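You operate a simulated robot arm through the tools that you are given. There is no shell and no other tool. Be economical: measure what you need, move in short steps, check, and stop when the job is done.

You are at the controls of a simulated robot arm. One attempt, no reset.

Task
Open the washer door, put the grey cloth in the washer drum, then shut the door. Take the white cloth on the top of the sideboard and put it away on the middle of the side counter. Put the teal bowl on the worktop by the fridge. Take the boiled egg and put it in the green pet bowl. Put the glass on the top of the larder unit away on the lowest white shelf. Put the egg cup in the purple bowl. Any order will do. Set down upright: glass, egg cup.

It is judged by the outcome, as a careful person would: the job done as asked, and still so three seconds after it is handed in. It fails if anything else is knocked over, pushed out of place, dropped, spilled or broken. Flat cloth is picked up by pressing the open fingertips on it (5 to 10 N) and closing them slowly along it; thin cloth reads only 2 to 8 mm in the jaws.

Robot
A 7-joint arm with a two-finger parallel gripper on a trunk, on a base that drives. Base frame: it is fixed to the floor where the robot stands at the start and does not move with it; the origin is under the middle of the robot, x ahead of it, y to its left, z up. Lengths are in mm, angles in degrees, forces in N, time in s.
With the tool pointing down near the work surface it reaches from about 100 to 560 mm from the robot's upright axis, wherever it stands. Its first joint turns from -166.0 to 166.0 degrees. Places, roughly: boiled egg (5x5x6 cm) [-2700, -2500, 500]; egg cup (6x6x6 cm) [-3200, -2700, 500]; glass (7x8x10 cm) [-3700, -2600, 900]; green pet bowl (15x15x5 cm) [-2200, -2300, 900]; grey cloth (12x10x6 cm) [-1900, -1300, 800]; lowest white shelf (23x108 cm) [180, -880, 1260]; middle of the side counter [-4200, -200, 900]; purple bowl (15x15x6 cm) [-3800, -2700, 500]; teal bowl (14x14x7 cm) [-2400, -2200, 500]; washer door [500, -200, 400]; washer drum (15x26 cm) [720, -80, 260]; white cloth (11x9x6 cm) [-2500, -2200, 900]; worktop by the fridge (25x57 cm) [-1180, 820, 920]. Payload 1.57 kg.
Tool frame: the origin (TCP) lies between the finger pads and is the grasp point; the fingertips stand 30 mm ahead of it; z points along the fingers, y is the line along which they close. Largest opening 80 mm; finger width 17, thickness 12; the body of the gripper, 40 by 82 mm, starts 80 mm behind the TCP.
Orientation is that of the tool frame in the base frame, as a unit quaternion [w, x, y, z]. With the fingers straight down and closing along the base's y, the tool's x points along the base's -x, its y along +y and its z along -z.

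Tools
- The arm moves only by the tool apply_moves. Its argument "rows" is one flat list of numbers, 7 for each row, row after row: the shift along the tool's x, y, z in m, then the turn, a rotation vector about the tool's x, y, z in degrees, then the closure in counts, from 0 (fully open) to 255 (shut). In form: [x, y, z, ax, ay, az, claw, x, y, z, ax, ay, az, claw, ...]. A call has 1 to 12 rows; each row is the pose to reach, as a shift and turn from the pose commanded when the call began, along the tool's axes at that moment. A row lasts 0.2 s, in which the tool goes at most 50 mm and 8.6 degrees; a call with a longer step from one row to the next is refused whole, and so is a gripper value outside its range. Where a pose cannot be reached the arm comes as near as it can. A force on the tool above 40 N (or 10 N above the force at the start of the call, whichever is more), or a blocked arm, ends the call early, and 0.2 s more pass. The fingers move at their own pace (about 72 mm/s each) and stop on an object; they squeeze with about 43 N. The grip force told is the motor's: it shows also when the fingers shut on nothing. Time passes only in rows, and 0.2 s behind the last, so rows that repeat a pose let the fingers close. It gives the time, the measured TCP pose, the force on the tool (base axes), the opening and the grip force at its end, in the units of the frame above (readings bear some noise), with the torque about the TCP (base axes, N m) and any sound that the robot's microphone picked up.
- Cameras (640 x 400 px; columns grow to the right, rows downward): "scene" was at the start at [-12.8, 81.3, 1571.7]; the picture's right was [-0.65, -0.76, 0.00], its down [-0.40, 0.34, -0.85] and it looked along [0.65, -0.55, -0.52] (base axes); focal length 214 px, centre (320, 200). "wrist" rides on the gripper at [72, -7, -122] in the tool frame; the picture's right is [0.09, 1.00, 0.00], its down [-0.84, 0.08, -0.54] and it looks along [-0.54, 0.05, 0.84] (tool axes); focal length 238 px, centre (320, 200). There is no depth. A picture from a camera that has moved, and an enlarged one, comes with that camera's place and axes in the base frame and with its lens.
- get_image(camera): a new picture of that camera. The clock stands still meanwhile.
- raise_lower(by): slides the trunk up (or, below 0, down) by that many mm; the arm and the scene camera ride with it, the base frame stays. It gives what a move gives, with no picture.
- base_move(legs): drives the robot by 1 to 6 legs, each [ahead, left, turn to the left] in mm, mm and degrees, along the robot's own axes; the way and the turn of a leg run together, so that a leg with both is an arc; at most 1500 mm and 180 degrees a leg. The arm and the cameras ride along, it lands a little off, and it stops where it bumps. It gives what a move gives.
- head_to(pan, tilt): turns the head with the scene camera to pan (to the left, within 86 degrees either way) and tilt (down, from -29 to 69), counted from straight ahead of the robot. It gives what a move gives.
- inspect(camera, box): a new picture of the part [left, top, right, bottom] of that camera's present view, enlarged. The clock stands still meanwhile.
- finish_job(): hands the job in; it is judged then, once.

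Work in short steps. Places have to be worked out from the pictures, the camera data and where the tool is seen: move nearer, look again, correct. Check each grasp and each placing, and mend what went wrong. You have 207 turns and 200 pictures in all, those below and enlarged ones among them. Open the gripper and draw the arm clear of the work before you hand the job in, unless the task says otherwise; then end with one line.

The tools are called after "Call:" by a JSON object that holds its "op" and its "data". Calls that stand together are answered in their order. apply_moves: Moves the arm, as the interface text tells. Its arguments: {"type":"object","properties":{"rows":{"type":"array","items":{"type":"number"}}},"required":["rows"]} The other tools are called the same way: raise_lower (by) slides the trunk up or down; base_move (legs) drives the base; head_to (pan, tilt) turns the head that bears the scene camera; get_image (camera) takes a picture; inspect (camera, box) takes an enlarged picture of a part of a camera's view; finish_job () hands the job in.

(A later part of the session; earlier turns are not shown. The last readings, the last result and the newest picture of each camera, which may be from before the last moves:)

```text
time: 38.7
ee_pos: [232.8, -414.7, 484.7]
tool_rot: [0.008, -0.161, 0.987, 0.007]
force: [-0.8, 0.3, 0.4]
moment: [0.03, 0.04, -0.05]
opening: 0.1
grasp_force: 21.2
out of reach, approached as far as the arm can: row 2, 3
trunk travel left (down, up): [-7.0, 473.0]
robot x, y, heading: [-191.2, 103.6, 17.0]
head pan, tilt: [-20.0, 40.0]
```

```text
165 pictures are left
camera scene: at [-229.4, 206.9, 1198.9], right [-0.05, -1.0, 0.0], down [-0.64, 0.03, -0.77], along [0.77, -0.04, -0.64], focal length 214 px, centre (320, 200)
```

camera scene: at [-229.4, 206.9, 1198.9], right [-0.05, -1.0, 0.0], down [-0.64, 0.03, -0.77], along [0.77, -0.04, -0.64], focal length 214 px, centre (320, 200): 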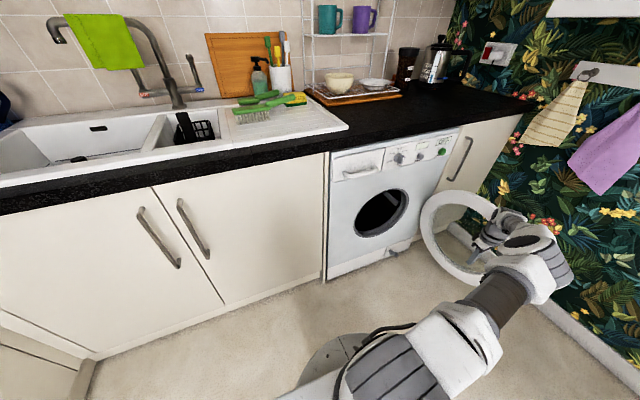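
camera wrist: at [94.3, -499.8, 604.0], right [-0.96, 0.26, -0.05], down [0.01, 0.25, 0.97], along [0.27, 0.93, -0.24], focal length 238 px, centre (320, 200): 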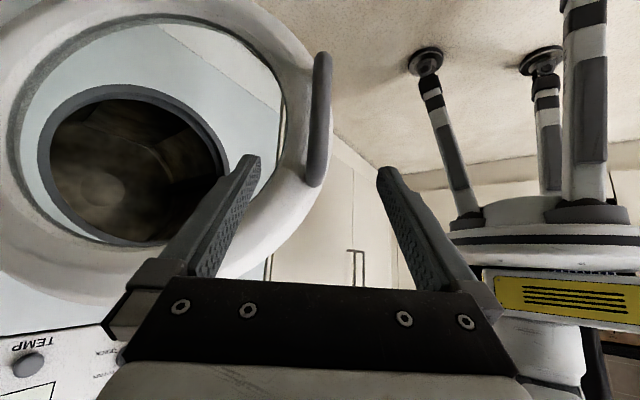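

Door is well open (~110°). Lift the arm clear and bring it in ahead of the robot.

Call:
{"op": "apply_moves", "data": {"rows": [0, 0, -0.05, 0, 0, 0, 255, 0, 0, -0.1, 0, 0, 0, 255, 0, 0, -0.15, 0, 0, 0, 255, 0, 0, -0.2, 0, 0, 0, 255, 0, 0, -0.25, 0, 0, 0, 255, 0, 0, -0.3, 0, 0, 0, 255, 0, 0, -0.35, 0, 0, 0, 255, 0.02, 0.04, -0.35, 0, 0, 0, 0, 0.04, 0.08, -0.35, 0, 0, 0, 0, 0.05, 0.12, -0.35, 0, 0, 0, 0, 0.05, 0.16, -0.35, 0, 0, 0, 0, 0.05, 0.2, -0.35, 0, 0, 0, 0]}}

Call:
{"op": "raise_lower", "data": {"by": 360}}

Call:
{"op": "base_move", "data": {"legs": [[-300, 0, 0], [0, 0, 160]]}}

Call:
{"op": "head_to", "data": {"pan": 0, "tilt": 25}}

Call:
{"op": "get_image", "data": {"camera": "scene"}}

```text
time: 41.3
ee_pos: [118.8, -247.3, 833.4]
tool_rot: [0.007, -0.161, 0.987, 0.007]
force: [0.0, 0.3, 0.4]
moment: [0.04, -0.02, 0.0]
opening: 80.2
grasp_force: 0.0
out of reach, approached as far as the arm can: row 7
trunk travel left (down, up): [-7.0, 473.0]
robot x, y, heading: [-197.8, 102.9, 17.2]
head pan, tilt: [-20.0, 40.0]
```

```text
time: 44.8
ee_pos: [119.9, -248.1, 1193.0]
tool_rot: [0.008, -0.161, 0.987, 0.006]
force: [0.1, -0.1, 0.4]
moment: [0.01, 0.0, 0.0]
opening: 79.8
grasp_force: 0.1
trunk travel left (down, up): [-367.0, 113.0]
robot x, y, heading: [-195.2, 101.6, 17.0]
head pan, tilt: [-20.0, 40.0]
```

```text
time: 56.5
ee_pos: [-692.8, 434.0, 1192.9]
tool_rot: [0.006, 1.0, 0.027, -0.008]
force: [-0.3, 0.6, 0.4]
moment: [-0.04, 0.0, 0.01]
opening: 79.9
grasp_force: 0.0
trunk travel left (down, up): [-367.0, 113.0]
robot x, y, heading: [-484.1, 13.4, -178.4]
head pan, tilt: [-20.0, 40.0]
```

```text
time: 57.3
ee_pos: [-692.9, 434.6, 1192.6]
tool_rot: [0.006, 1.0, 0.027, -0.008]
force: [1.0, 0.5, 0.0]
moment: [-0.03, -0.03, -0.01]
opening: 80.1
grasp_force: 0.1
trunk travel left (down, up): [-367.0, 113.0]
robot x, y, heading: [-486.7, 12.0, -178.3]
head pan, tilt: [0.0, 25.0]
```

```text
164 pictures are left
camera scene: at [-491.5, -126.9, 1582.2], right [-0.03, 1.0, 0.0], down [0.42, 0.01, -0.91], along [-0.91, -0.02, -0.42], focal length 214 px, centre (320, 200)
```

scene: 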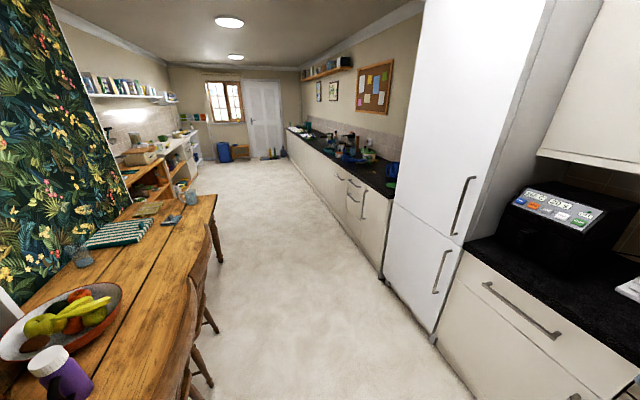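

A long room: dining table left, fridge right, units beyond. Zoom in on the left and far parts.

Call:
{"op": "inspect", "data": {"camera": "scene", "box": [80, 100, 240, 220]}}

Call:
{"op": "inspect", "data": {"camera": "scene", "box": [270, 100, 430, 220]}}

Call:
{"op": "inspect", "data": {"camera": "scene", "box": [480, 150, 640, 320]}}

```text
3.33 times, centred on (160, 160) of scene
camera zoom: at [-491.5, -126.9, 1582.2], right [-0.03, 1.0, 0.0], down [0.42, 0.01, -0.91], along [-0.91, -0.02, -0.42], focal length 715 px, centre (853, 333)
```

zoom: 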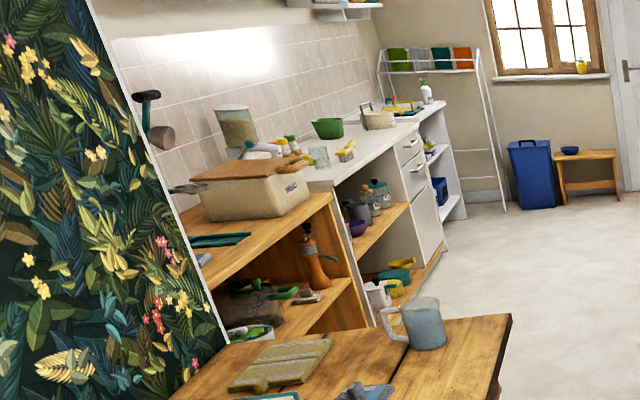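

```text
3.33 times, centred on (350, 160) of scene
camera zoom: at [-491.5, -126.9, 1582.2], right [-0.03, 1.0, 0.0], down [0.42, 0.01, -0.91], along [-0.91, -0.02, -0.42], focal length 715 px, centre (220, 333)
```

zoom: 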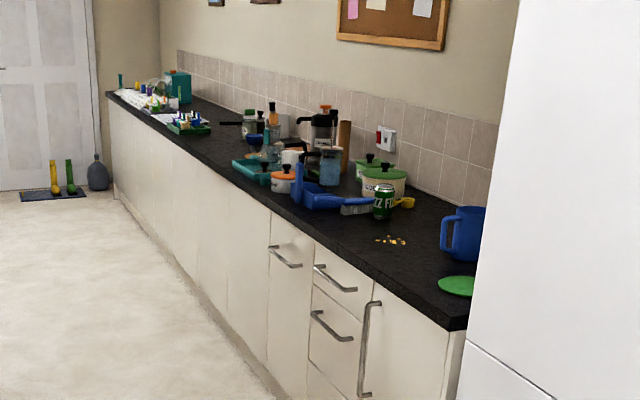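

```text
2.35 times, centred on (560, 235) of scene
camera zoom: at [-491.5, -126.9, 1582.2], right [-0.03, 1.0, 0.0], down [0.42, 0.01, -0.91], along [-0.91, -0.02, -0.42], focal length 505 px, centre (-245, 118)
```

zoom: 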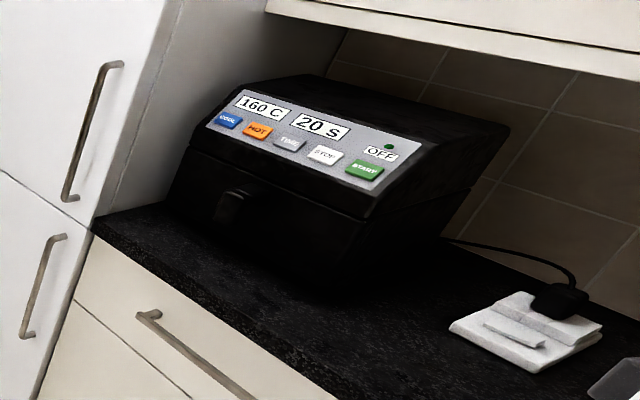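

The grey cloth seems to be on the far end of the table. I'll align with the room's long axis and drive up alongside the table end.

Call:
{"op": "base_move", "data": {"legs": [[0, 0, 15.3], [1000, 0, 0], [700, 0, 0]]}}

Call:
{"op": "head_to", "data": {"pan": 60, "tilt": 35}}

Call:
{"op": "get_image", "data": {"camera": "scene"}}

```text
time: 69.9
ee_pos: [-2425.2, -123.4, 1193.2]
tool_rot: [0.007, 0.988, 0.155, -0.008]
force: [0.1, 0.4, -1.3]
moment: [0.02, 0.01, -0.01]
opening: 79.9
grasp_force: 0.0
trunk travel left (down, up): [-367.0, 113.0]
robot x, y, heading: [-2111.4, -477.1, -163.4]
head pan, tilt: [0.0, 25.0]
```

```text
time: 71.2
ee_pos: [-2425.1, -123.7, 1192.8]
tool_rot: [0.007, 0.988, 0.155, -0.008]
force: [0.4, 0.0, 0.4]
moment: [-0.03, 0.04, -0.01]
opening: 80.0
grasp_force: 0.1
trunk travel left (down, up): [-367.0, 113.0]
robot x, y, heading: [-2116.2, -473.9, -163.6]
head pan, tilt: [60.0, 35.0]
```

```text
160 pictures are left
camera scene: at [-2019.7, -673.7, 1566.5], right [-0.97, 0.24, 0.0], down [0.14, 0.56, -0.82], along [-0.19, -0.8, -0.57], focal length 214 px, centre (320, 200)
```

scene: 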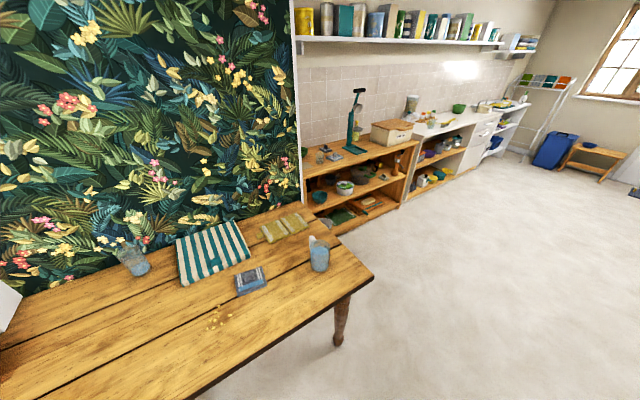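

Call:
{"op": "inspect", "data": {"camera": "scene", "box": [100, 190, 380, 365]}}

Call:
{"op": "inspect", "data": {"camera": "scene", "box": [300, 80, 540, 230]}}

```text
2.29 times, centred on (240, 278) of scene
camera zoom: at [-2019.7, -673.7, 1566.5], right [-0.97, 0.24, 0.0], down [0.14, 0.56, -0.82], along [-0.19, -0.8, -0.57], focal length 490 px, centre (503, 23)
```

zoom: 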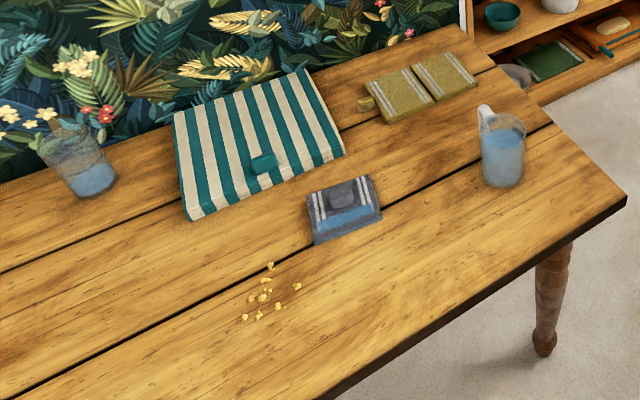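

```text
2.67 times, centred on (420, 155) of scene
camera zoom: at [-2019.7, -673.7, 1566.5], right [-0.97, 0.24, 0.0], down [0.14, 0.56, -0.82], along [-0.19, -0.8, -0.57], focal length 572 px, centre (53, 320)
```

zoom: 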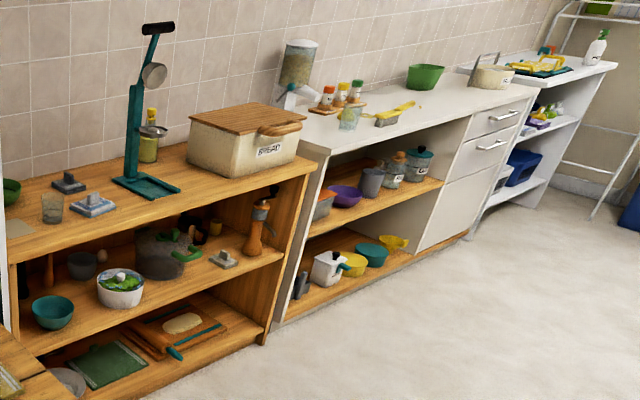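

The grey cloth lies at about (-1863, -1270) on the table with a raised tuft I can pinch. I'll turn to face the table and drive up to its edge.

Call:
{"op": "base_move", "data": {"legs": [[0, 0, 90], [200, 0, 0]]}}

Call:
{"op": "head_to", "data": {"pan": 0, "tilt": 55}}

Call:
{"op": "get_image", "data": {"camera": "scene"}}

```text
time: 78.3
ee_pos: [-2415.9, -976.0, 1192.8]
tool_rot: [0.01, 0.594, 0.804, -0.001]
force: [-0.3, 0.2, 0.2]
moment: [0.01, 0.03, 0.0]
opening: 79.9
grasp_force: 0.1
trunk travel left (down, up): [-367.0, 113.0]
robot x, y, heading: [-2061.9, -674.6, -74.5]
head pan, tilt: [60.0, 35.0]
```

```text
time: 79.6
ee_pos: [-2416.7, -976.1, 1195.1]
tool_rot: [0.01, 0.594, 0.804, -0.001]
force: [0.2, -1.4, -0.8]
moment: [-0.01, -0.02, 0.01]
opening: 80.1
grasp_force: 0.0
trunk travel left (down, up): [-367.0, 113.0]
robot x, y, heading: [-2062.1, -666.4, -74.3]
head pan, tilt: [0.0, 55.0]
```

```text
157 pictures are left
camera scene: at [-1928.3, -625.8, 1538.2], right [-0.96, -0.27, 0.0], down [-0.22, 0.79, -0.57], along [0.15, -0.55, -0.82], focal length 214 px, centre (320, 200)
```

scene: 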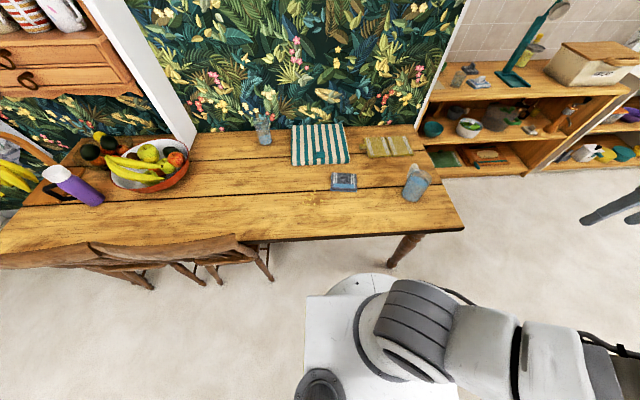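

Cloth confirmed at (-1860, -1265). Advance 110 mm; then bring the arm over the cloth, high.

Call:
{"op": "base_move", "data": {"legs": [[110, 0, 0]]}}

```text
time: 80.9
ee_pos: [-2387.7, -1081.7, 1193.6]
tool_rot: [0.01, 0.595, 0.804, -0.002]
force: [-0.3, 0.3, 0.1]
moment: [-0.05, 0.0, 0.01]
opening: 80.0
grasp_force: 0.1
trunk travel left (down, up): [-367.0, 113.0]
robot x, y, heading: [-2034.2, -777.4, -74.7]
head pan, tilt: [0.0, 55.0]
```

Call:
{"op": "apply_moves", "data": {"rows": [-0.0247, 0.0376, 0.012, 0, 0, 0, 0, -0.0493, 0.0752, 0.024, 0, 0, 0, 0, -0.074, 0.1128, 0.036, 0, 0, 0, 0, -0.0987, 0.1503, 0.048, 0, 0, 0, 0, -0.1233, 0.188, 0.06, 0, 0, 0, 0, -0.148, 0.2255, 0.072, 0, 0, 0, 0, -0.1727, 0.263, 0.084, 0, 0, 0, 0, -0.1973, 0.3007, 0.096, 0, 0, 0, 0, -0.222, 0.338, 0.108, 0, 0, 0, 0, -0.2467, 0.3758, 0.12, 0, 0, 0, 0, -0.2713, 0.4134, 0.132, 0, 0, 0, 0, -0.296, 0.451, 0.143, 0, 0, 0, 0]}}

Call:
{"op": "get_image", "data": {"camera": "wrist"}}

```text
time: 83.5
ee_pos: [-1866.5, -1235.1, 1056.5]
tool_rot: [0.01, 0.595, 0.804, -0.001]
force: [-0.3, 0.5, 0.0]
moment: [0.02, -0.03, 0.01]
opening: 80.0
grasp_force: 0.1
trunk travel left (down, up): [-367.0, 113.0]
robot x, y, heading: [-2030.0, -776.3, -74.5]
head pan, tilt: [0.0, 55.0]
```

```text
156 pictures are left
camera wrist: at [-1896.2, -1167.0, 1178.3], right [0.93, 0.38, 0.01], down [0.31, -0.77, 0.56], along [0.22, -0.51, -0.83], focal length 238 px, centre (320, 200)
```

wrist: 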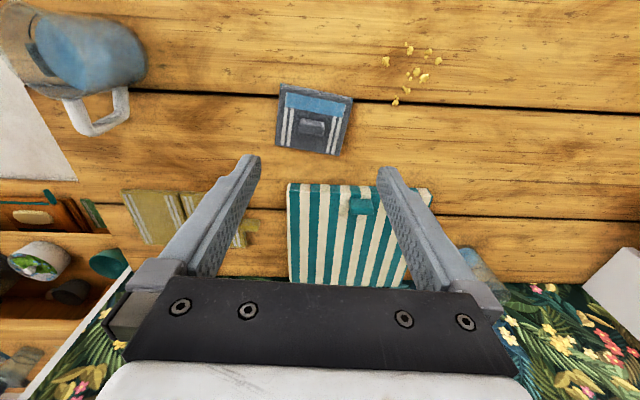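

Call:
{"op": "inspect", "data": {"camera": "wrist", "box": [250, 60, 380, 170]}}

```text
3.64 times, centred on (315, 115) of wrist
camera zoom: at [-1896.2, -1167.0, 1178.3], right [0.93, 0.38, 0.01], down [0.31, -0.77, 0.56], along [0.22, -0.51, -0.83], focal length 867 px, centre (338, 509)
```

zoom: 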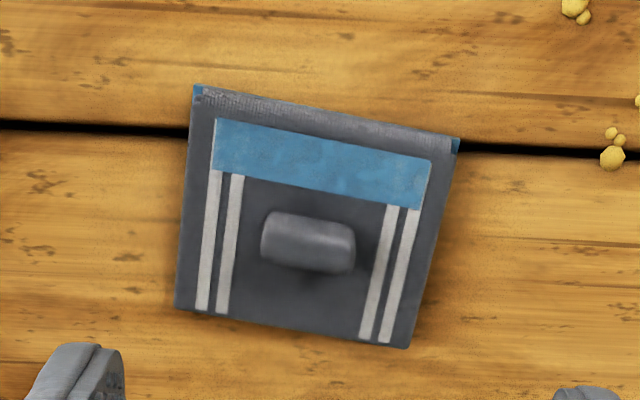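

The cloth has a raised roll about 40×20 mm, at about (-1862, -1269). Align over it and descend to just above it.

Call:
{"op": "apply_moves", "data": {"rows": [-0.017, -0.003, 0.04, 0, 0, 6, 0, -0.034, -0.0056, 0.085, 0, 0, 13, 0, -0.034, -0.0056, 0.13, 0, 0, 13, 0, -0.034, -0.0056, 0.17, 0, 0, 13, 0]}}

Call:
{"op": "get_image", "data": {"camera": "wrist"}}

```text
time: 84.5
ee_pos: [-1860.7, -1270.4, 890.7]
tool_rot: [0.01, 0.682, 0.731, 0.0]
force: [0.4, 0.2, 0.0]
moment: [0.02, -0.03, 0.03]
opening: 80.2
grasp_force: 0.1
trunk travel left (down, up): [-367.0, 113.0]
robot x, y, heading: [-2030.2, -778.3, -74.7]
head pan, tilt: [0.0, 55.0]
```

```text
154 pictures are left
camera wrist: at [-1874.1, -1197.4, 1012.7], right [0.99, 0.16, 0.01], down [0.13, -0.82, 0.56], along [0.1, -0.55, -0.83], focal length 238 px, centre (320, 200)
```

wrist: 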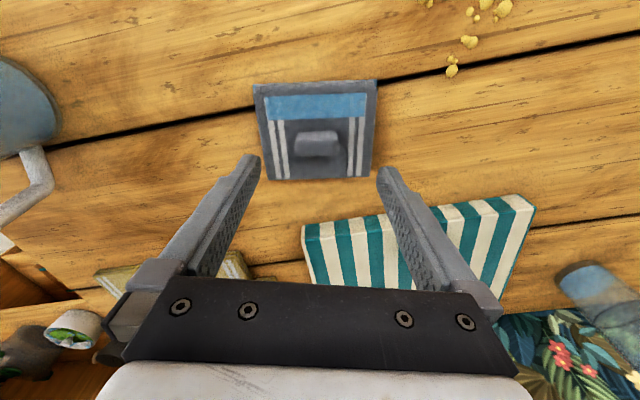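

Tuft top is near z 808. Descend so the tips straddle it, stopping on light contact, then close slowly.

Call:
{"op": "apply_moves", "data": {"rows": [0, 0, 0.04, 0, 0, 0, 0, 0.003, 0, 0.075, 0, 0, 0, 0, 0.003, 0, 0.082, 0, 0, 0, 0, 0.003, 0, 0.088, 0, 0, 0, 0]}}

Call:
{"op": "get_image", "data": {"camera": "wrist"}}

```text
time: 85.5
ee_pos: [-1859.6, -1270.0, 801.7]
tool_rot: [0.01, 0.682, 0.731, 0.001]
force: [-0.4, -0.4, -0.4]
moment: [0.02, -0.02, 0.0]
opening: 80.2
grasp_force: 0.0
trunk travel left (down, up): [-367.0, 113.0]
robot x, y, heading: [-2031.6, -777.3, -74.3]
head pan, tilt: [0.0, 55.0]
```

```text
153 pictures are left
camera wrist: at [-1873.1, -1196.7, 923.6], right [0.99, 0.16, 0.01], down [0.13, -0.82, 0.56], along [0.1, -0.55, -0.83], focal length 238 px, centre (320, 200)
```

wrist: 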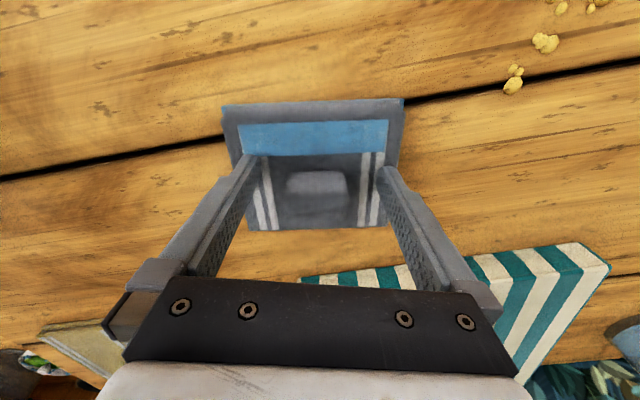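

The tuft lies between the pads near the tips. Lower 7 mm more and close.

Call:
{"op": "apply_moves", "data": {"rows": [0, 0, 0.007, 0, 0, 0, 0, 0, 0, 0.007, 0, 0, 0, 80, 0, 0, 0.007, 0, 0, 0, 150, 0, 0, 0.007, 0, 0, 0, 255, 0, 0, 0.007, 0, 0, 0, 255, 0, 0, 0.007, 0, 0, 0, 255, 0, 0, 0.007, 0, 0, 0, 255]}}

Call:
{"op": "apply_moves", "data": {"rows": [0, 0, -0.04, 0, 0, 0, 255, 0, 0, -0.08, 0, 0, 0, 255, 0, 0, -0.12, 0, 0, 0, 255]}}

Call:
{"op": "get_image", "data": {"camera": "wrist"}}

```text
time: 87.1
ee_pos: [-1854.5, -1270.9, 798.2]
tool_rot: [0.016, 0.681, 0.732, 0.002]
force: [12.3, -8.5, 31.9]
moment: [-0.6, 1.35, 0.61]
opening: 41.2
grasp_force: 43.4
trunk travel left (down, up): [-367.0, 113.0]
robot x, y, heading: [-2031.1, -778.9, -74.3]
head pan, tilt: [0.0, 55.0]
```

```text
time: 87.9
ee_pos: [-1860.7, -1270.0, 917.6]
tool_rot: [0.01, 0.682, 0.731, 0.0]
force: [-0.1, -0.3, -0.2]
moment: [0.01, -0.02, 0.01]
opening: 40.8
grasp_force: 43.2
trunk travel left (down, up): [-367.0, 113.0]
robot x, y, heading: [-2028.7, -774.5, -74.6]
head pan, tilt: [0.0, 55.0]
```

```text
152 pictures are left
camera wrist: at [-1873.6, -1196.5, 1038.1], right [0.99, 0.16, 0.01], down [0.13, -0.82, 0.55], along [0.1, -0.55, -0.83], focal length 238 px, centre (320, 200)
```

wrist: 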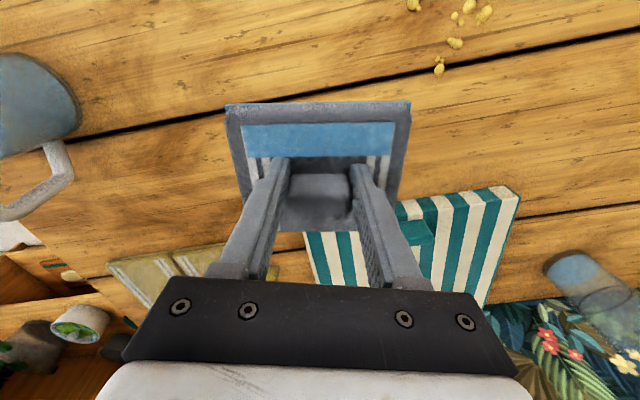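

Grasped cleanly. Lift, retract, back away from the table and drive to the washer.

Call:
{"op": "apply_moves", "data": {"rows": [0, 0, -0.05, 0, 0, 0, 255, 0, 0, -0.1, 0, 0, 0, 255, 0.03, 0, -0.14, 0, 0, 0, 255, 0.07, 0, -0.16, 0, 0, 0, 255, 0.11, 0, -0.18, 0, 0, 0, 255, 0.14, 0, -0.2, 0, 0, 0, 255]}}

Call:
{"op": "base_move", "data": {"legs": [[-300, 0, 0], [0, 0, 91.5], [1300, 0, 0], [600, 0, 0]]}}

Call:
{"op": "head_to", "data": {"pan": -15, "tilt": 40}}

Call:
{"op": "get_image", "data": {"camera": "scene"}}

```text
time: 89.3
ee_pos: [-1873.4, -1123.8, 1113.4]
tool_rot: [0.011, 0.683, 0.73, 0.0]
force: [-1.1, 0.0, -1.5]
moment: [-0.02, 0.02, 0.02]
opening: 40.8
grasp_force: 42.9
trunk travel left (down, up): [-367.0, 113.0]
robot x, y, heading: [-2031.5, -777.5, -74.4]
head pan, tilt: [0.0, 55.0]
```

```text
time: 109.7
ee_pos: [99.6, 246.1, 1112.6]
tool_rot: [0.007, -0.048, 0.999, 0.009]
force: [-0.3, 0.5, -1.0]
moment: [0.01, 0.01, 0.0]
opening: 40.9
grasp_force: 42.7
trunk travel left (down, up): [-367.0, 113.0]
robot x, y, heading: [-250.2, 84.1, 16.6]
head pan, tilt: [0.0, 55.0]
```

```text
time: 110.5
ee_pos: [99.6, 246.6, 1113.2]
tool_rot: [0.009, -0.047, 0.999, 0.008]
force: [-0.8, -0.1, -0.7]
moment: [-0.01, 0.04, 0.02]
opening: 40.9
grasp_force: 43.2
trunk travel left (down, up): [-367.0, 113.0]
robot x, y, heading: [-247.1, 82.0, 16.9]
head pan, tilt: [-15.0, 40.0]
```

```text
151 pictures are left
camera scene: at [-279.0, 194.9, 1558.8], right [0.03, -1.0, 0.0], down [-0.64, -0.02, -0.77], along [0.77, 0.03, -0.64], focal length 214 px, centre (320, 200)
```

scene: 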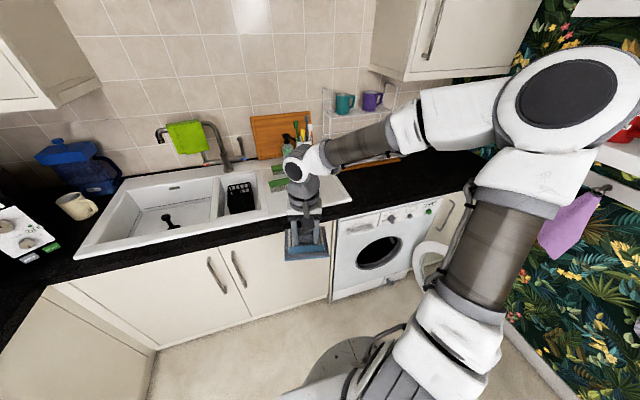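

Now position the base for insertion: shift right and a bit ahead, then lower the trunk.

Call:
{"op": "base_move", "data": {"legs": [[0, -250, 0], [100, 0, 0]]}}

Call:
{"op": "raise_lower", "data": {"by": -365}}

Call:
{"op": "get_image", "data": {"camera": "scene"}}

Call:
{"op": "get_image", "data": {"camera": "wrist"}}

```text
time: 113.9
ee_pos: [267.6, 34.6, 1113.7]
tool_rot: [0.007, -0.047, 0.999, 0.007]
force: [0.2, -0.3, 0.4]
moment: [0.01, 0.0, 0.01]
opening: 40.9
grasp_force: 43.0
trunk travel left (down, up): [-367.0, 113.0]
robot x, y, heading: [-79.2, -130.4, 16.6]
head pan, tilt: [-15.0, 40.0]
```

```text
time: 117.4
ee_pos: [267.6, 34.6, 746.9]
tool_rot: [0.008, -0.047, 0.999, 0.008]
force: [-0.3, 0.3, 0.0]
moment: [0.03, 0.03, 0.01]
opening: 40.8
grasp_force: 43.1
trunk travel left (down, up): [-2.0, 478.0]
robot x, y, heading: [-77.6, -127.9, 16.7]
head pan, tilt: [-15.0, 40.0]
```

```text
150 pictures are left
camera scene: at [-111.0, -16.8, 1193.9], right [0.03, -1.0, 0.0], down [-0.64, -0.02, -0.77], along [0.77, 0.02, -0.64], focal length 214 px, centre (320, 200)
```

scene: 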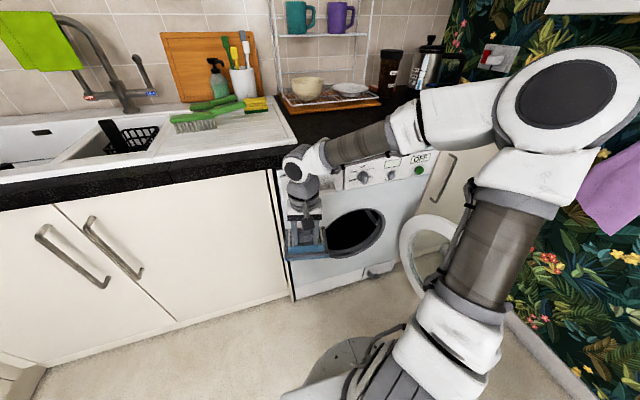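

```text
149 pictures are left
camera wrist: at [194.7, 19.7, 869.7], right [-0.18, 0.98, 0.01], down [0.82, 0.15, 0.56], along [0.54, 0.11, -0.83], focal length 238 px, centre (320, 200)
```

wrist: 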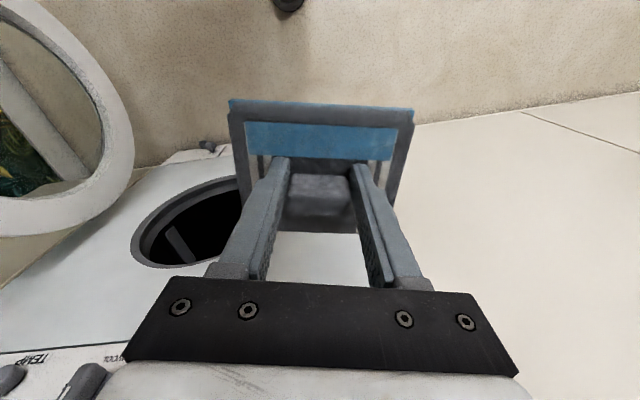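

I'll bring the cloth in front of the drum opening (centre around (508, -160, 490)), pitched 30° below horizontal.

Call:
{"op": "apply_moves", "data": {"rows": [-0.0114, -0.0305, 0.0214, -0.8, -7.5, -1.3, 255, -0.0228, -0.061, 0.0428, -1.5, -14.9, -2.7, 255, -0.0341, -0.0915, 0.0641, -2.3, -22.4, -4, 255, -0.0455, -0.122, 0.0855, -3, -29.9, -5.3, 255, -0.0569, -0.1525, 0.107, -3.8, -37.3, -6.6, 255, -0.0683, -0.183, 0.128, -4.6, -44.8, -8, 255, -0.0796, -0.2135, 0.15, -5.3, -52.2, -9.3, 255, -0.091, -0.244, 0.171, -6.1, -59.7, -10.6, 255]}}

Call:
{"op": "get_image", "data": {"camera": "wrist"}}

Call:
{"op": "get_image", "data": {"camera": "scene"}}

```text
time: 119.2
ee_pos: [393.6, -212.4, 616.3]
tool_rot: [0.491, -0.128, 0.858, 0.082]
force: [-0.4, 0.0, 0.2]
moment: [-0.01, 0.01, 0.05]
opening: 40.9
grasp_force: 42.6
out of reach, approached as far as the arm can: row 8
trunk travel left (down, up): [-2.0, 478.0]
robot x, y, heading: [-76.6, -128.0, 17.1]
head pan, tilt: [-15.0, 40.0]
```

```text
148 pictures are left
camera wrist: at [259.2, -260.1, 617.6], right [-0.34, 0.94, -0.07], down [-0.07, 0.05, 1.0], along [0.94, 0.35, 0.04], focal length 238 px, centre (320, 200)
```

wrist: 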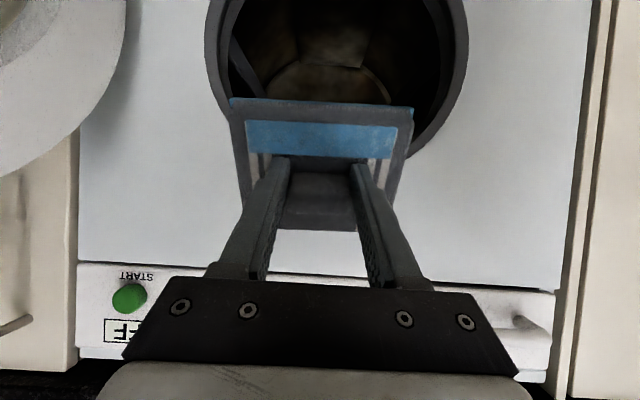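

```text
147 pictures are left
camera scene: at [-110.9, -16.7, 1193.9], right [0.03, -1.0, 0.0], down [-0.64, -0.02, -0.77], along [0.77, 0.02, -0.64], focal length 214 px, centre (320, 200)
```

scene: 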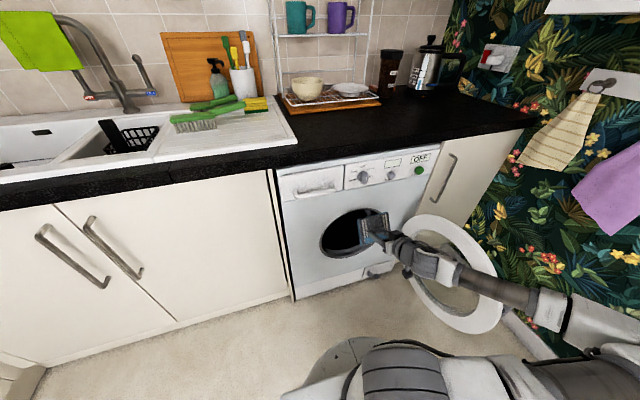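

The opening's centre is about (505, -148, 436), radius ~145. The folded arm can't get low; an extended arm should. I'll back the base 350 mm, then extend.

Call:
{"op": "base_move", "data": {"legs": [[-380, 0, 0]]}}

Call:
{"op": "apply_moves", "data": {"rows": [-0.021, 0, 0.036, 0, 0, 0, 255, -0.042, 0, 0.073, 0, 0, 0, 255, -0.063, 0, 0.109, 0, 0, 0, 255, -0.084, 0, 0.145, 0, 0, 0, 255, -0.105, 0, 0.182, 0, -2, 0, 255, -0.126, 0, 0.218, 0, -5, 0, 255, -0.147, 0, 0.255, 0, -10, 0, 255, -0.168, 0, 0.291, 0, -15, 0, 255]}}

Call:
{"op": "get_image", "data": {"camera": "scene"}}

```text
time: 122.3
ee_pos: [26.3, -323.9, 617.8]
tool_rot: [0.492, -0.125, 0.858, 0.08]
force: [-0.5, -0.3, -0.5]
moment: [-0.02, 0.03, -0.01]
opening: 40.9
grasp_force: 43.2
trunk travel left (down, up): [-2.0, 478.0]
robot x, y, heading: [-443.6, -240.6, 16.4]
head pan, tilt: [-15.0, 40.0]
```

```text
time: 124.1
ee_pos: [358.9, -225.4, 682.9]
tool_rot: [0.578, -0.116, 0.802, 0.093]
force: [0.5, -0.4, -0.5]
moment: [0.02, 0.05, 0.01]
opening: 40.8
grasp_force: 42.6
out of reach, approached as far as the arm can: row 7, 8
trunk travel left (down, up): [-2.0, 478.0]
robot x, y, heading: [-440.6, -240.2, 16.5]
head pan, tilt: [-15.0, 40.0]
```

```text
146 pictures are left
camera scene: at [-476.3, -126.1, 1193.9], right [0.03, -1.0, 0.0], down [-0.64, -0.02, -0.77], along [0.77, 0.02, -0.64], focal length 214 px, centre (320, 200)
```

scene: 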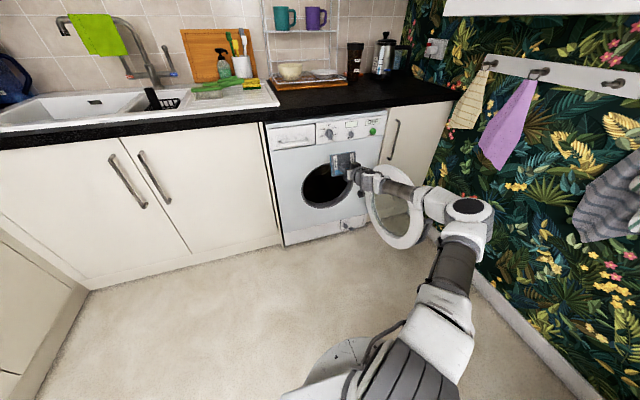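

Now lower from here, watching for contact.

Call:
{"op": "apply_moves", "data": {"rows": [0.038, 0, 0.0125, 0, 0, 0, 255, 0.076, -0.001, 0.025, 0, 0, 0, 255, 0.114, -0.002, 0.0375, 0, 0, 0, 255]}}

Call:
{"op": "get_image", "data": {"camera": "scene"}}

```text
time: 124.9
ee_pos: [369.5, -218.2, 641.3]
tool_rot: [0.552, -0.118, 0.82, 0.087]
force: [-0.2, -0.5, -0.2]
moment: [-0.02, -0.02, 0.0]
opening: 40.7
grasp_force: 42.8
out of reach, approached as far as the arm can: row 1, 2, 3
trunk travel left (down, up): [-2.0, 478.0]
robot x, y, heading: [-441.7, -238.3, 16.4]
head pan, tilt: [-15.0, 40.0]
```

```text
145 pictures are left
camera scene: at [-476.3, -126.1, 1193.9], right [0.03, -1.0, 0.0], down [-0.64, -0.02, -0.77], along [0.77, 0.02, -0.64], focal length 214 px, centre (320, 200)
```

scene: 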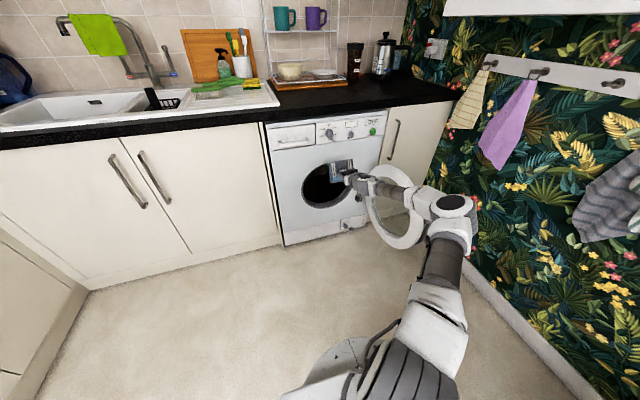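

Shallow pitch stays limited; use a steeper ~48° pitch as before. Pitch down while moving before the opening.

Call:
{"op": "apply_moves", "data": {"rows": [0.0, 0.007, 0.01, 0, 7, 0, 255, 0.013, 0.014, 0.03, 0, 14, 0, 255, 0.026, 0.02, 0.05, 0, 21, 0, 255, 0.04, 0.027, 0.07, 0, 26, 0, 255, 0.052, 0.027, 0.087, 0, 26, 0, 255]}}

Call:
{"op": "get_image", "data": {"camera": "wrist"}}

Call:
{"op": "get_image", "data": {"camera": "scene"}}

```text
time: 126.1
ee_pos: [402.3, -181.3, 566.8]
tool_rot: [0.352, -0.137, 0.924, 0.055]
force: [-0.2, 0.5, 0.3]
moment: [-0.04, 0.04, -0.03]
opening: 40.8
grasp_force: 42.6
out of reach, approached as far as the arm can: row 2, 3, 4, 5
trunk travel left (down, up): [-2.0, 478.0]
robot x, y, heading: [-444.8, -238.7, 16.2]
head pan, tilt: [-15.0, 40.0]
```

```text
144 pictures are left
camera wrist: at [275.9, -227.8, 610.8], right [-0.36, 0.93, -0.06], down [0.23, 0.15, 0.96], along [0.9, 0.33, -0.27], focal length 238 px, centre (320, 200)
```

wrist: 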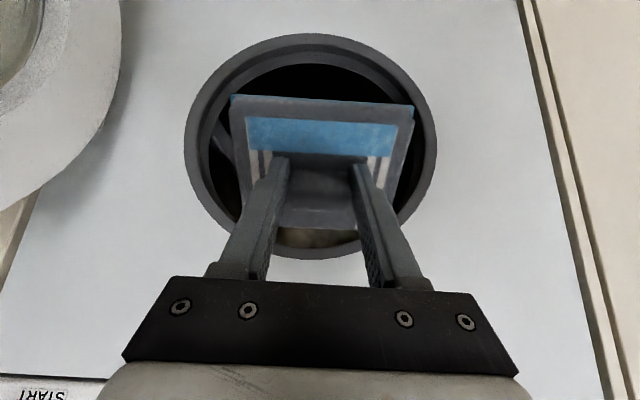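

```text
143 pictures are left
camera scene: at [-476.3, -126.0, 1193.9], right [0.03, -1.0, 0.0], down [-0.64, -0.02, -0.77], along [0.77, 0.02, -0.64], focal length 214 px, centre (320, 200)
```

scene: 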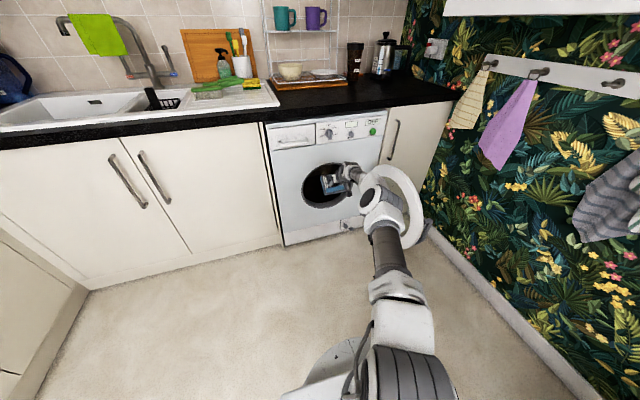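

The opening is clearly visible, centre about (510, -156, 477). The arm is near full stretch; pull the tool back and down, then I'll use the base to go in.

Call:
{"op": "apply_moves", "data": {"rows": [0.042, 0, 0, 0, 0, 0, 255, 0.085, 0, 0, 0, 0, 0, 255, 0.127, 0, 0, 0, 0, 0, 255, 0.169, 0, 0, 0, 0, 0, 255]}}

Call:
{"op": "get_image", "data": {"camera": "scene"}}

```text
time: 127.1
ee_pos: [282.9, -217.2, 455.1]
tool_rot: [0.353, -0.132, 0.924, 0.06]
force: [-0.2, 0.4, -0.6]
moment: [-0.01, 0.03, 0.04]
opening: 40.8
grasp_force: 42.9
trunk travel left (down, up): [-2.0, 478.0]
robot x, y, heading: [-442.7, -238.8, 16.4]
head pan, tilt: [-15.0, 40.0]
```

```text
142 pictures are left
camera scene: at [-476.3, -126.0, 1194.0], right [0.03, -1.0, 0.0], down [-0.64, -0.02, -0.77], along [0.77, 0.02, -0.64], focal length 214 px, centre (320, 200)
```

scene: 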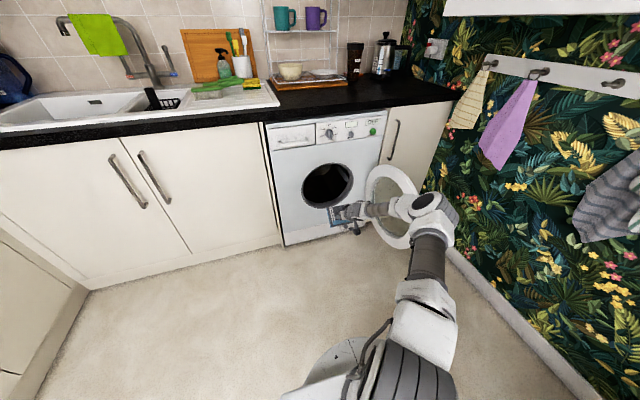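

Good: z 455 here. Try flattening the pitch to about 35° at this height.

Call:
{"op": "apply_moves", "data": {"rows": [0, 0, 0, 0, -6, 0, 255, 0, 0, 0, 0, -12, 0, 255, 0, 0, 0, 0, -12, 0, 255]}}

```text
time: 127.9
ee_pos: [283.2, -214.0, 473.8]
tool_rot: [0.42, -0.129, 0.896, 0.068]
force: [0.5, 0.5, -0.8]
moment: [-0.01, 0.02, 0.0]
opening: 40.5
grasp_force: 42.5
out of reach, approached as far as the arm can: row 2, 3
trunk travel left (down, up): [-2.0, 478.0]
robot x, y, heading: [-443.1, -241.3, 16.3]
head pan, tilt: [-15.0, 40.0]
```

Insertion will go along the tool axis at ~48° with the base closer. Retract the tool first, raise it, then drive in.

Call:
{"op": "apply_moves", "data": {"rows": [0.013, 0, -0.04, 0, 4, 0, 255, 0.026, 0, -0.08, 0, 8, 0, 255, 0.039, 0, -0.12, 0, 8, 0, 255, 0.052, 0, -0.16, 0, 8, 0, 255, 0.065, 0, -0.2, 0, 8, 0, 255, 0.078, 0, -0.236, 0, 8, 0, 255]}}

Call:
{"op": "base_move", "data": {"legs": [[370, 0, 0.6]]}}

Call:
{"op": "get_image", "data": {"camera": "wrist"}}

Call:
{"op": "get_image", "data": {"camera": "scene"}}

```text
time: 129.3
ee_pos: [60.6, -283.0, 564.3]
tool_rot: [0.357, -0.134, 0.923, 0.058]
force: [-0.1, 0.3, -0.4]
moment: [-0.02, 0.01, 0.01]
opening: 40.6
grasp_force: 43.5
trunk travel left (down, up): [-2.0, 478.0]
robot x, y, heading: [-443.3, -239.2, 16.6]
head pan, tilt: [-15.0, 40.0]
```

```text
time: 132.2
ee_pos: [416.4, -175.8, 565.4]
tool_rot: [0.356, -0.135, 0.923, 0.058]
force: [-0.1, -0.3, -0.3]
moment: [-0.01, 0.01, 0.01]
opening: 40.5
grasp_force: 42.9
trunk travel left (down, up): [-2.0, 478.0]
robot x, y, heading: [-90.8, -137.6, 16.6]
head pan, tilt: [-15.0, 40.0]
```

```text
141 pictures are left
camera wrist: at [289.3, -221.9, 607.5], right [-0.35, 0.93, -0.05], down [0.22, 0.14, 0.96], along [0.91, 0.33, -0.26], focal length 238 px, centre (320, 200)
```

wrist: 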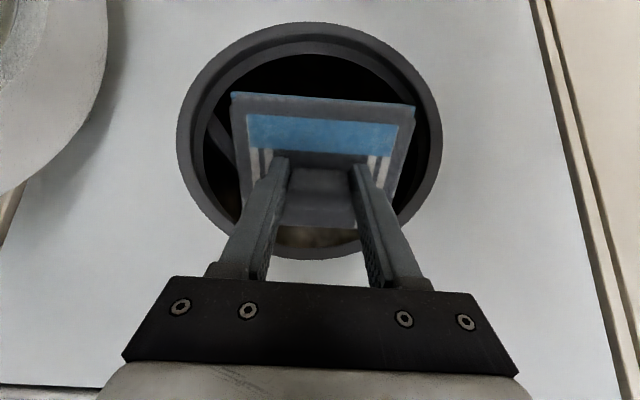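

```text
140 pictures are left
camera scene: at [-121.9, -20.8, 1193.9], right [0.03, -1.0, 0.0], down [-0.64, -0.02, -0.77], along [0.77, 0.02, -0.64], focal length 214 px, centre (320, 200)
```

scene: 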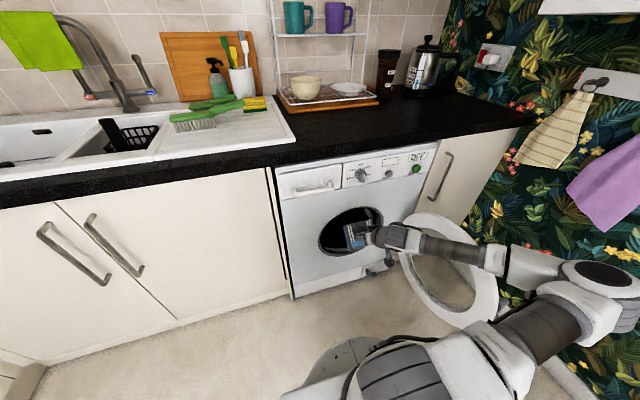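

Aligned with the hole (depth −94, centred). Insert along a slightly flatter line, ~200 mm in and 175 mm down.

Call:
{"op": "apply_moves", "data": {"rows": [-0.005, 0, 0.038, 0, 0, 0, 255, -0.01, 0, 0.076, 0, 0, 0, 255, -0.015, 0, 0.114, 0, 0, 0, 255, -0.02, 0, 0.152, 0, 0, 0, 255, -0.025, 0, 0.19, 0, 0, 0, 255, -0.03, 0, 0.228, 0, 0, 0, 255, -0.0345, 0, 0.2665, 0, 0, 0, 255]}}

Call:
{"op": "get_image", "data": {"camera": "wrist"}}

```text
time: 133.8
ee_pos: [602.7, -112.2, 408.3]
tool_rot: [0.354, -0.135, 0.924, 0.057]
force: [1.2, -0.1, -0.4]
moment: [-0.03, 0.02, 0.02]
opening: 40.7
grasp_force: 43.4
out of reach, approached as far as the arm can: row 7
trunk travel left (down, up): [-2.0, 478.0]
robot x, y, heading: [-88.1, -133.2, 16.5]
head pan, tilt: [-15.0, 40.0]
```

```text
139 pictures are left
camera wrist: at [476.1, -157.4, 451.2], right [-0.35, 0.93, -0.05], down [0.23, 0.14, 0.96], along [0.91, 0.33, -0.26], focal length 238 px, centre (320, 200)
```

wrist: 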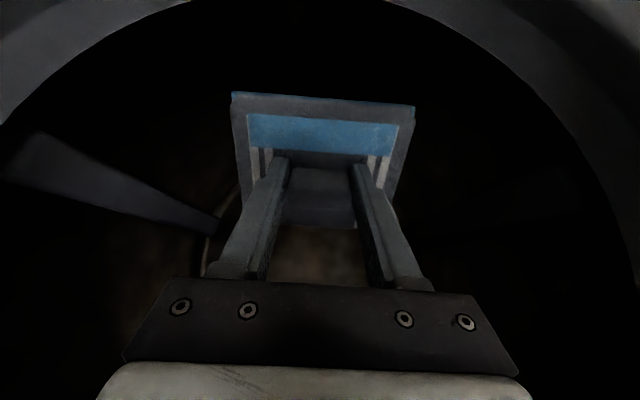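

Inside by ~100 mm with no contact. Creep the base 25 mm further, then look.

Call:
{"op": "base_move", "data": {"legs": [[25, 0, 0]]}}

Call:
{"op": "apply_moves", "data": {"rows": [0.01, 0, 0.012, 0, 0, 0, 255, 0.018, 0, 0.02, 0, 0, 0, 255]}}

Call:
{"op": "inspect", "data": {"camera": "scene", "box": [290, 180, 450, 300]}}

```text
time: 134.7
ee_pos: [627.5, -105.6, 407.6]
tool_rot: [0.354, -0.135, 0.924, 0.058]
force: [-0.2, 0.1, 0.1]
moment: [0.01, 0.03, -0.03]
opening: 40.7
grasp_force: 42.9
trunk travel left (down, up): [-2.0, 478.0]
robot x, y, heading: [-65.6, -127.5, 16.3]
head pan, tilt: [-15.0, 40.0]
```

```text
time: 135.3
ee_pos: [626.6, -104.4, 408.3]
tool_rot: [0.354, -0.135, 0.924, 0.057]
force: [0.5, 0.5, -0.9]
moment: [-0.03, 0.01, -0.03]
opening: 40.6
grasp_force: 42.8
out of reach, approached as far as the arm can: row 1, 2
trunk travel left (down, up): [-2.0, 478.0]
robot x, y, heading: [-63.5, -126.5, 16.7]
head pan, tilt: [-15.0, 40.0]
```

```text
3.33 times, centred on (370, 240) of scene
camera zoom: at [-98.4, -13.8, 1193.9], right [0.03, -1.0, 0.0], down [-0.64, -0.02, -0.77], along [0.77, 0.02, -0.64], focal length 715 px, centre (153, 67)
```

zoom: 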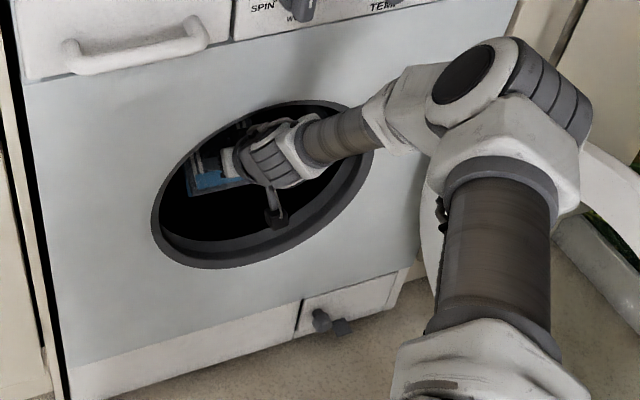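

Plenty of room. Another 30 mm forward, then release.

Call:
{"op": "base_move", "data": {"legs": [[30, 0, 0]]}}

Call:
{"op": "apply_moves", "data": {"rows": [0, 0, 0, 0, 0, 0, 120, 0, 0, 0, 0, 0, 0, 60, 0, 0, 0, 0, 0, 0, 0, 0, 0, 0, 0, 0, 0, 0, 0, 0, 0, 0, 0, 0, 0]}}

Call:
{"op": "get_image", "data": {"camera": "wrist"}}

```text
time: 136.2
ee_pos: [640.3, -103.3, 395.8]
tool_rot: [0.344, -0.134, 0.928, 0.056]
force: [-0.3, -0.6, 0.4]
moment: [0.0, -0.01, 0.01]
opening: 40.8
grasp_force: 43.0
trunk travel left (down, up): [-2.0, 478.0]
robot x, y, heading: [-46.0, -121.2, 16.3]
head pan, tilt: [-15.0, 40.0]
stopped in leg 1: the robot was blocked; the commanded pose is now the measured one
```

```text
time: 137.4
ee_pos: [640.3, -102.7, 396.3]
tool_rot: [0.344, -0.134, 0.928, 0.056]
force: [0.1, 1.0, 0.2]
moment: [0.0, -0.05, -0.02]
opening: 79.9
grasp_force: 0.1
trunk travel left (down, up): [-2.0, 478.0]
robot x, y, heading: [-39.3, -119.8, 16.4]
head pan, tilt: [-15.0, 40.0]
```

```text
137 pictures are left
camera wrist: at [513.8, -148.0, 442.7], right [-0.35, 0.93, -0.05], down [0.25, 0.14, 0.96], along [0.9, 0.33, -0.28], focal length 238 px, centre (320, 200)
```

wrist: 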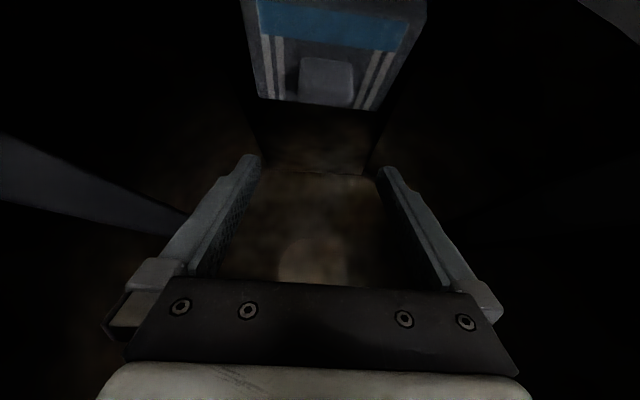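

Call:
{"op": "inspect", "data": {"camera": "wrist", "box": [180, 0, 480, 180]}}

Call:
{"op": "get_image", "data": {"camera": "scene"}}

```text
2.13 times, centred on (330, 90) of wrist
camera zoom: at [513.8, -148.0, 442.7], right [-0.35, 0.93, -0.05], down [0.25, 0.14, 0.96], along [0.9, 0.33, -0.28], focal length 508 px, centre (299, 435)
```

zoom: 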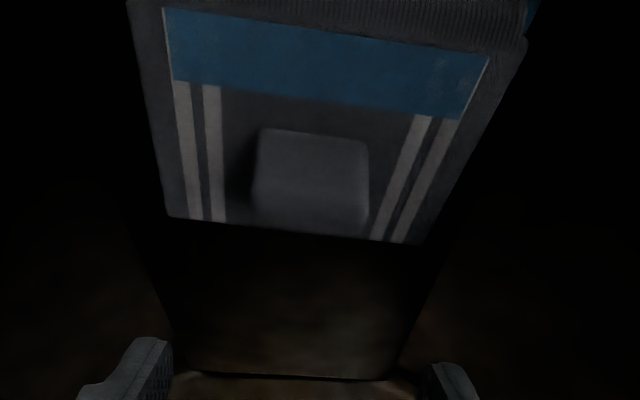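

```text
135 pictures are left
camera scene: at [-74.3, -6.5, 1193.9], right [0.03, -1.0, 0.0], down [-0.64, -0.02, -0.77], along [0.77, 0.02, -0.64], focal length 214 px, centre (320, 200)
```

scene: 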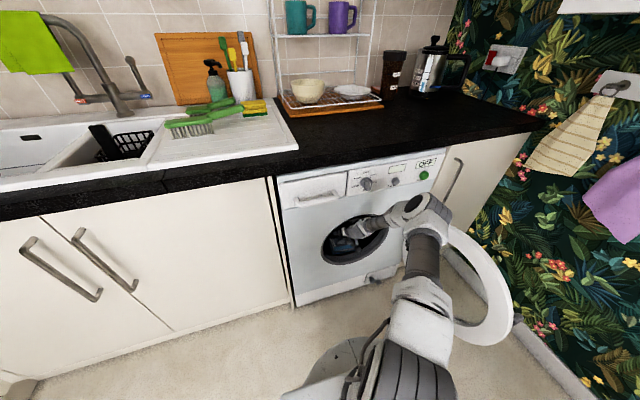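

The cloth lies flat on the drum floor, well inside. Withdraw the gripper along the entry line.

Call:
{"op": "base_move", "data": {"legs": [[-60, 0, 0]]}}

Call:
{"op": "apply_moves", "data": {"rows": [0.006, 0, -0.045, 0, 0, 0, 0, 0.012, 0, -0.09, 0, 0, 0, 0, 0.018, 0, -0.135, 0, 0, 0, 0, 0.024, 0, -0.18, 0, 0, 0, 0, 0.03, 0, -0.225, 0, 0, 0, 0, 0.034, 0, -0.266, 0, 0, 0, 0]}}

Call:
{"op": "get_image", "data": {"camera": "wrist"}}

```text
time: 138.5
ee_pos: [583.3, -119.7, 395.9]
tool_rot: [0.343, -0.134, 0.928, 0.056]
force: [-0.3, -0.3, -0.6]
moment: [-0.01, 0.04, 0.01]
opening: 80.3
grasp_force: 0.2
trunk travel left (down, up): [-2.0, 478.0]
robot x, y, heading: [-98.9, -141.1, 16.5]
head pan, tilt: [-15.0, 40.0]
```

```text
time: 139.9
ee_pos: [391.8, -180.4, 576.2]
tool_rot: [0.344, -0.134, 0.928, 0.055]
force: [0.9, 0.1, -0.8]
moment: [0.0, 0.0, -0.03]
opening: 79.7
grasp_force: 0.0
trunk travel left (down, up): [-2.0, 478.0]
robot x, y, heading: [-93.5, -137.0, 16.5]
head pan, tilt: [-15.0, 40.0]
```

```text
134 pictures are left
camera wrist: at [265.9, -225.5, 622.6], right [-0.35, 0.93, -0.05], down [0.25, 0.14, 0.96], along [0.9, 0.33, -0.29], focal length 238 px, centre (320, 200)
```

wrist: 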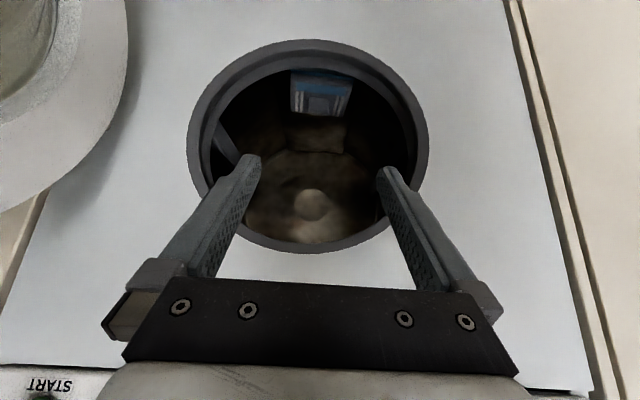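

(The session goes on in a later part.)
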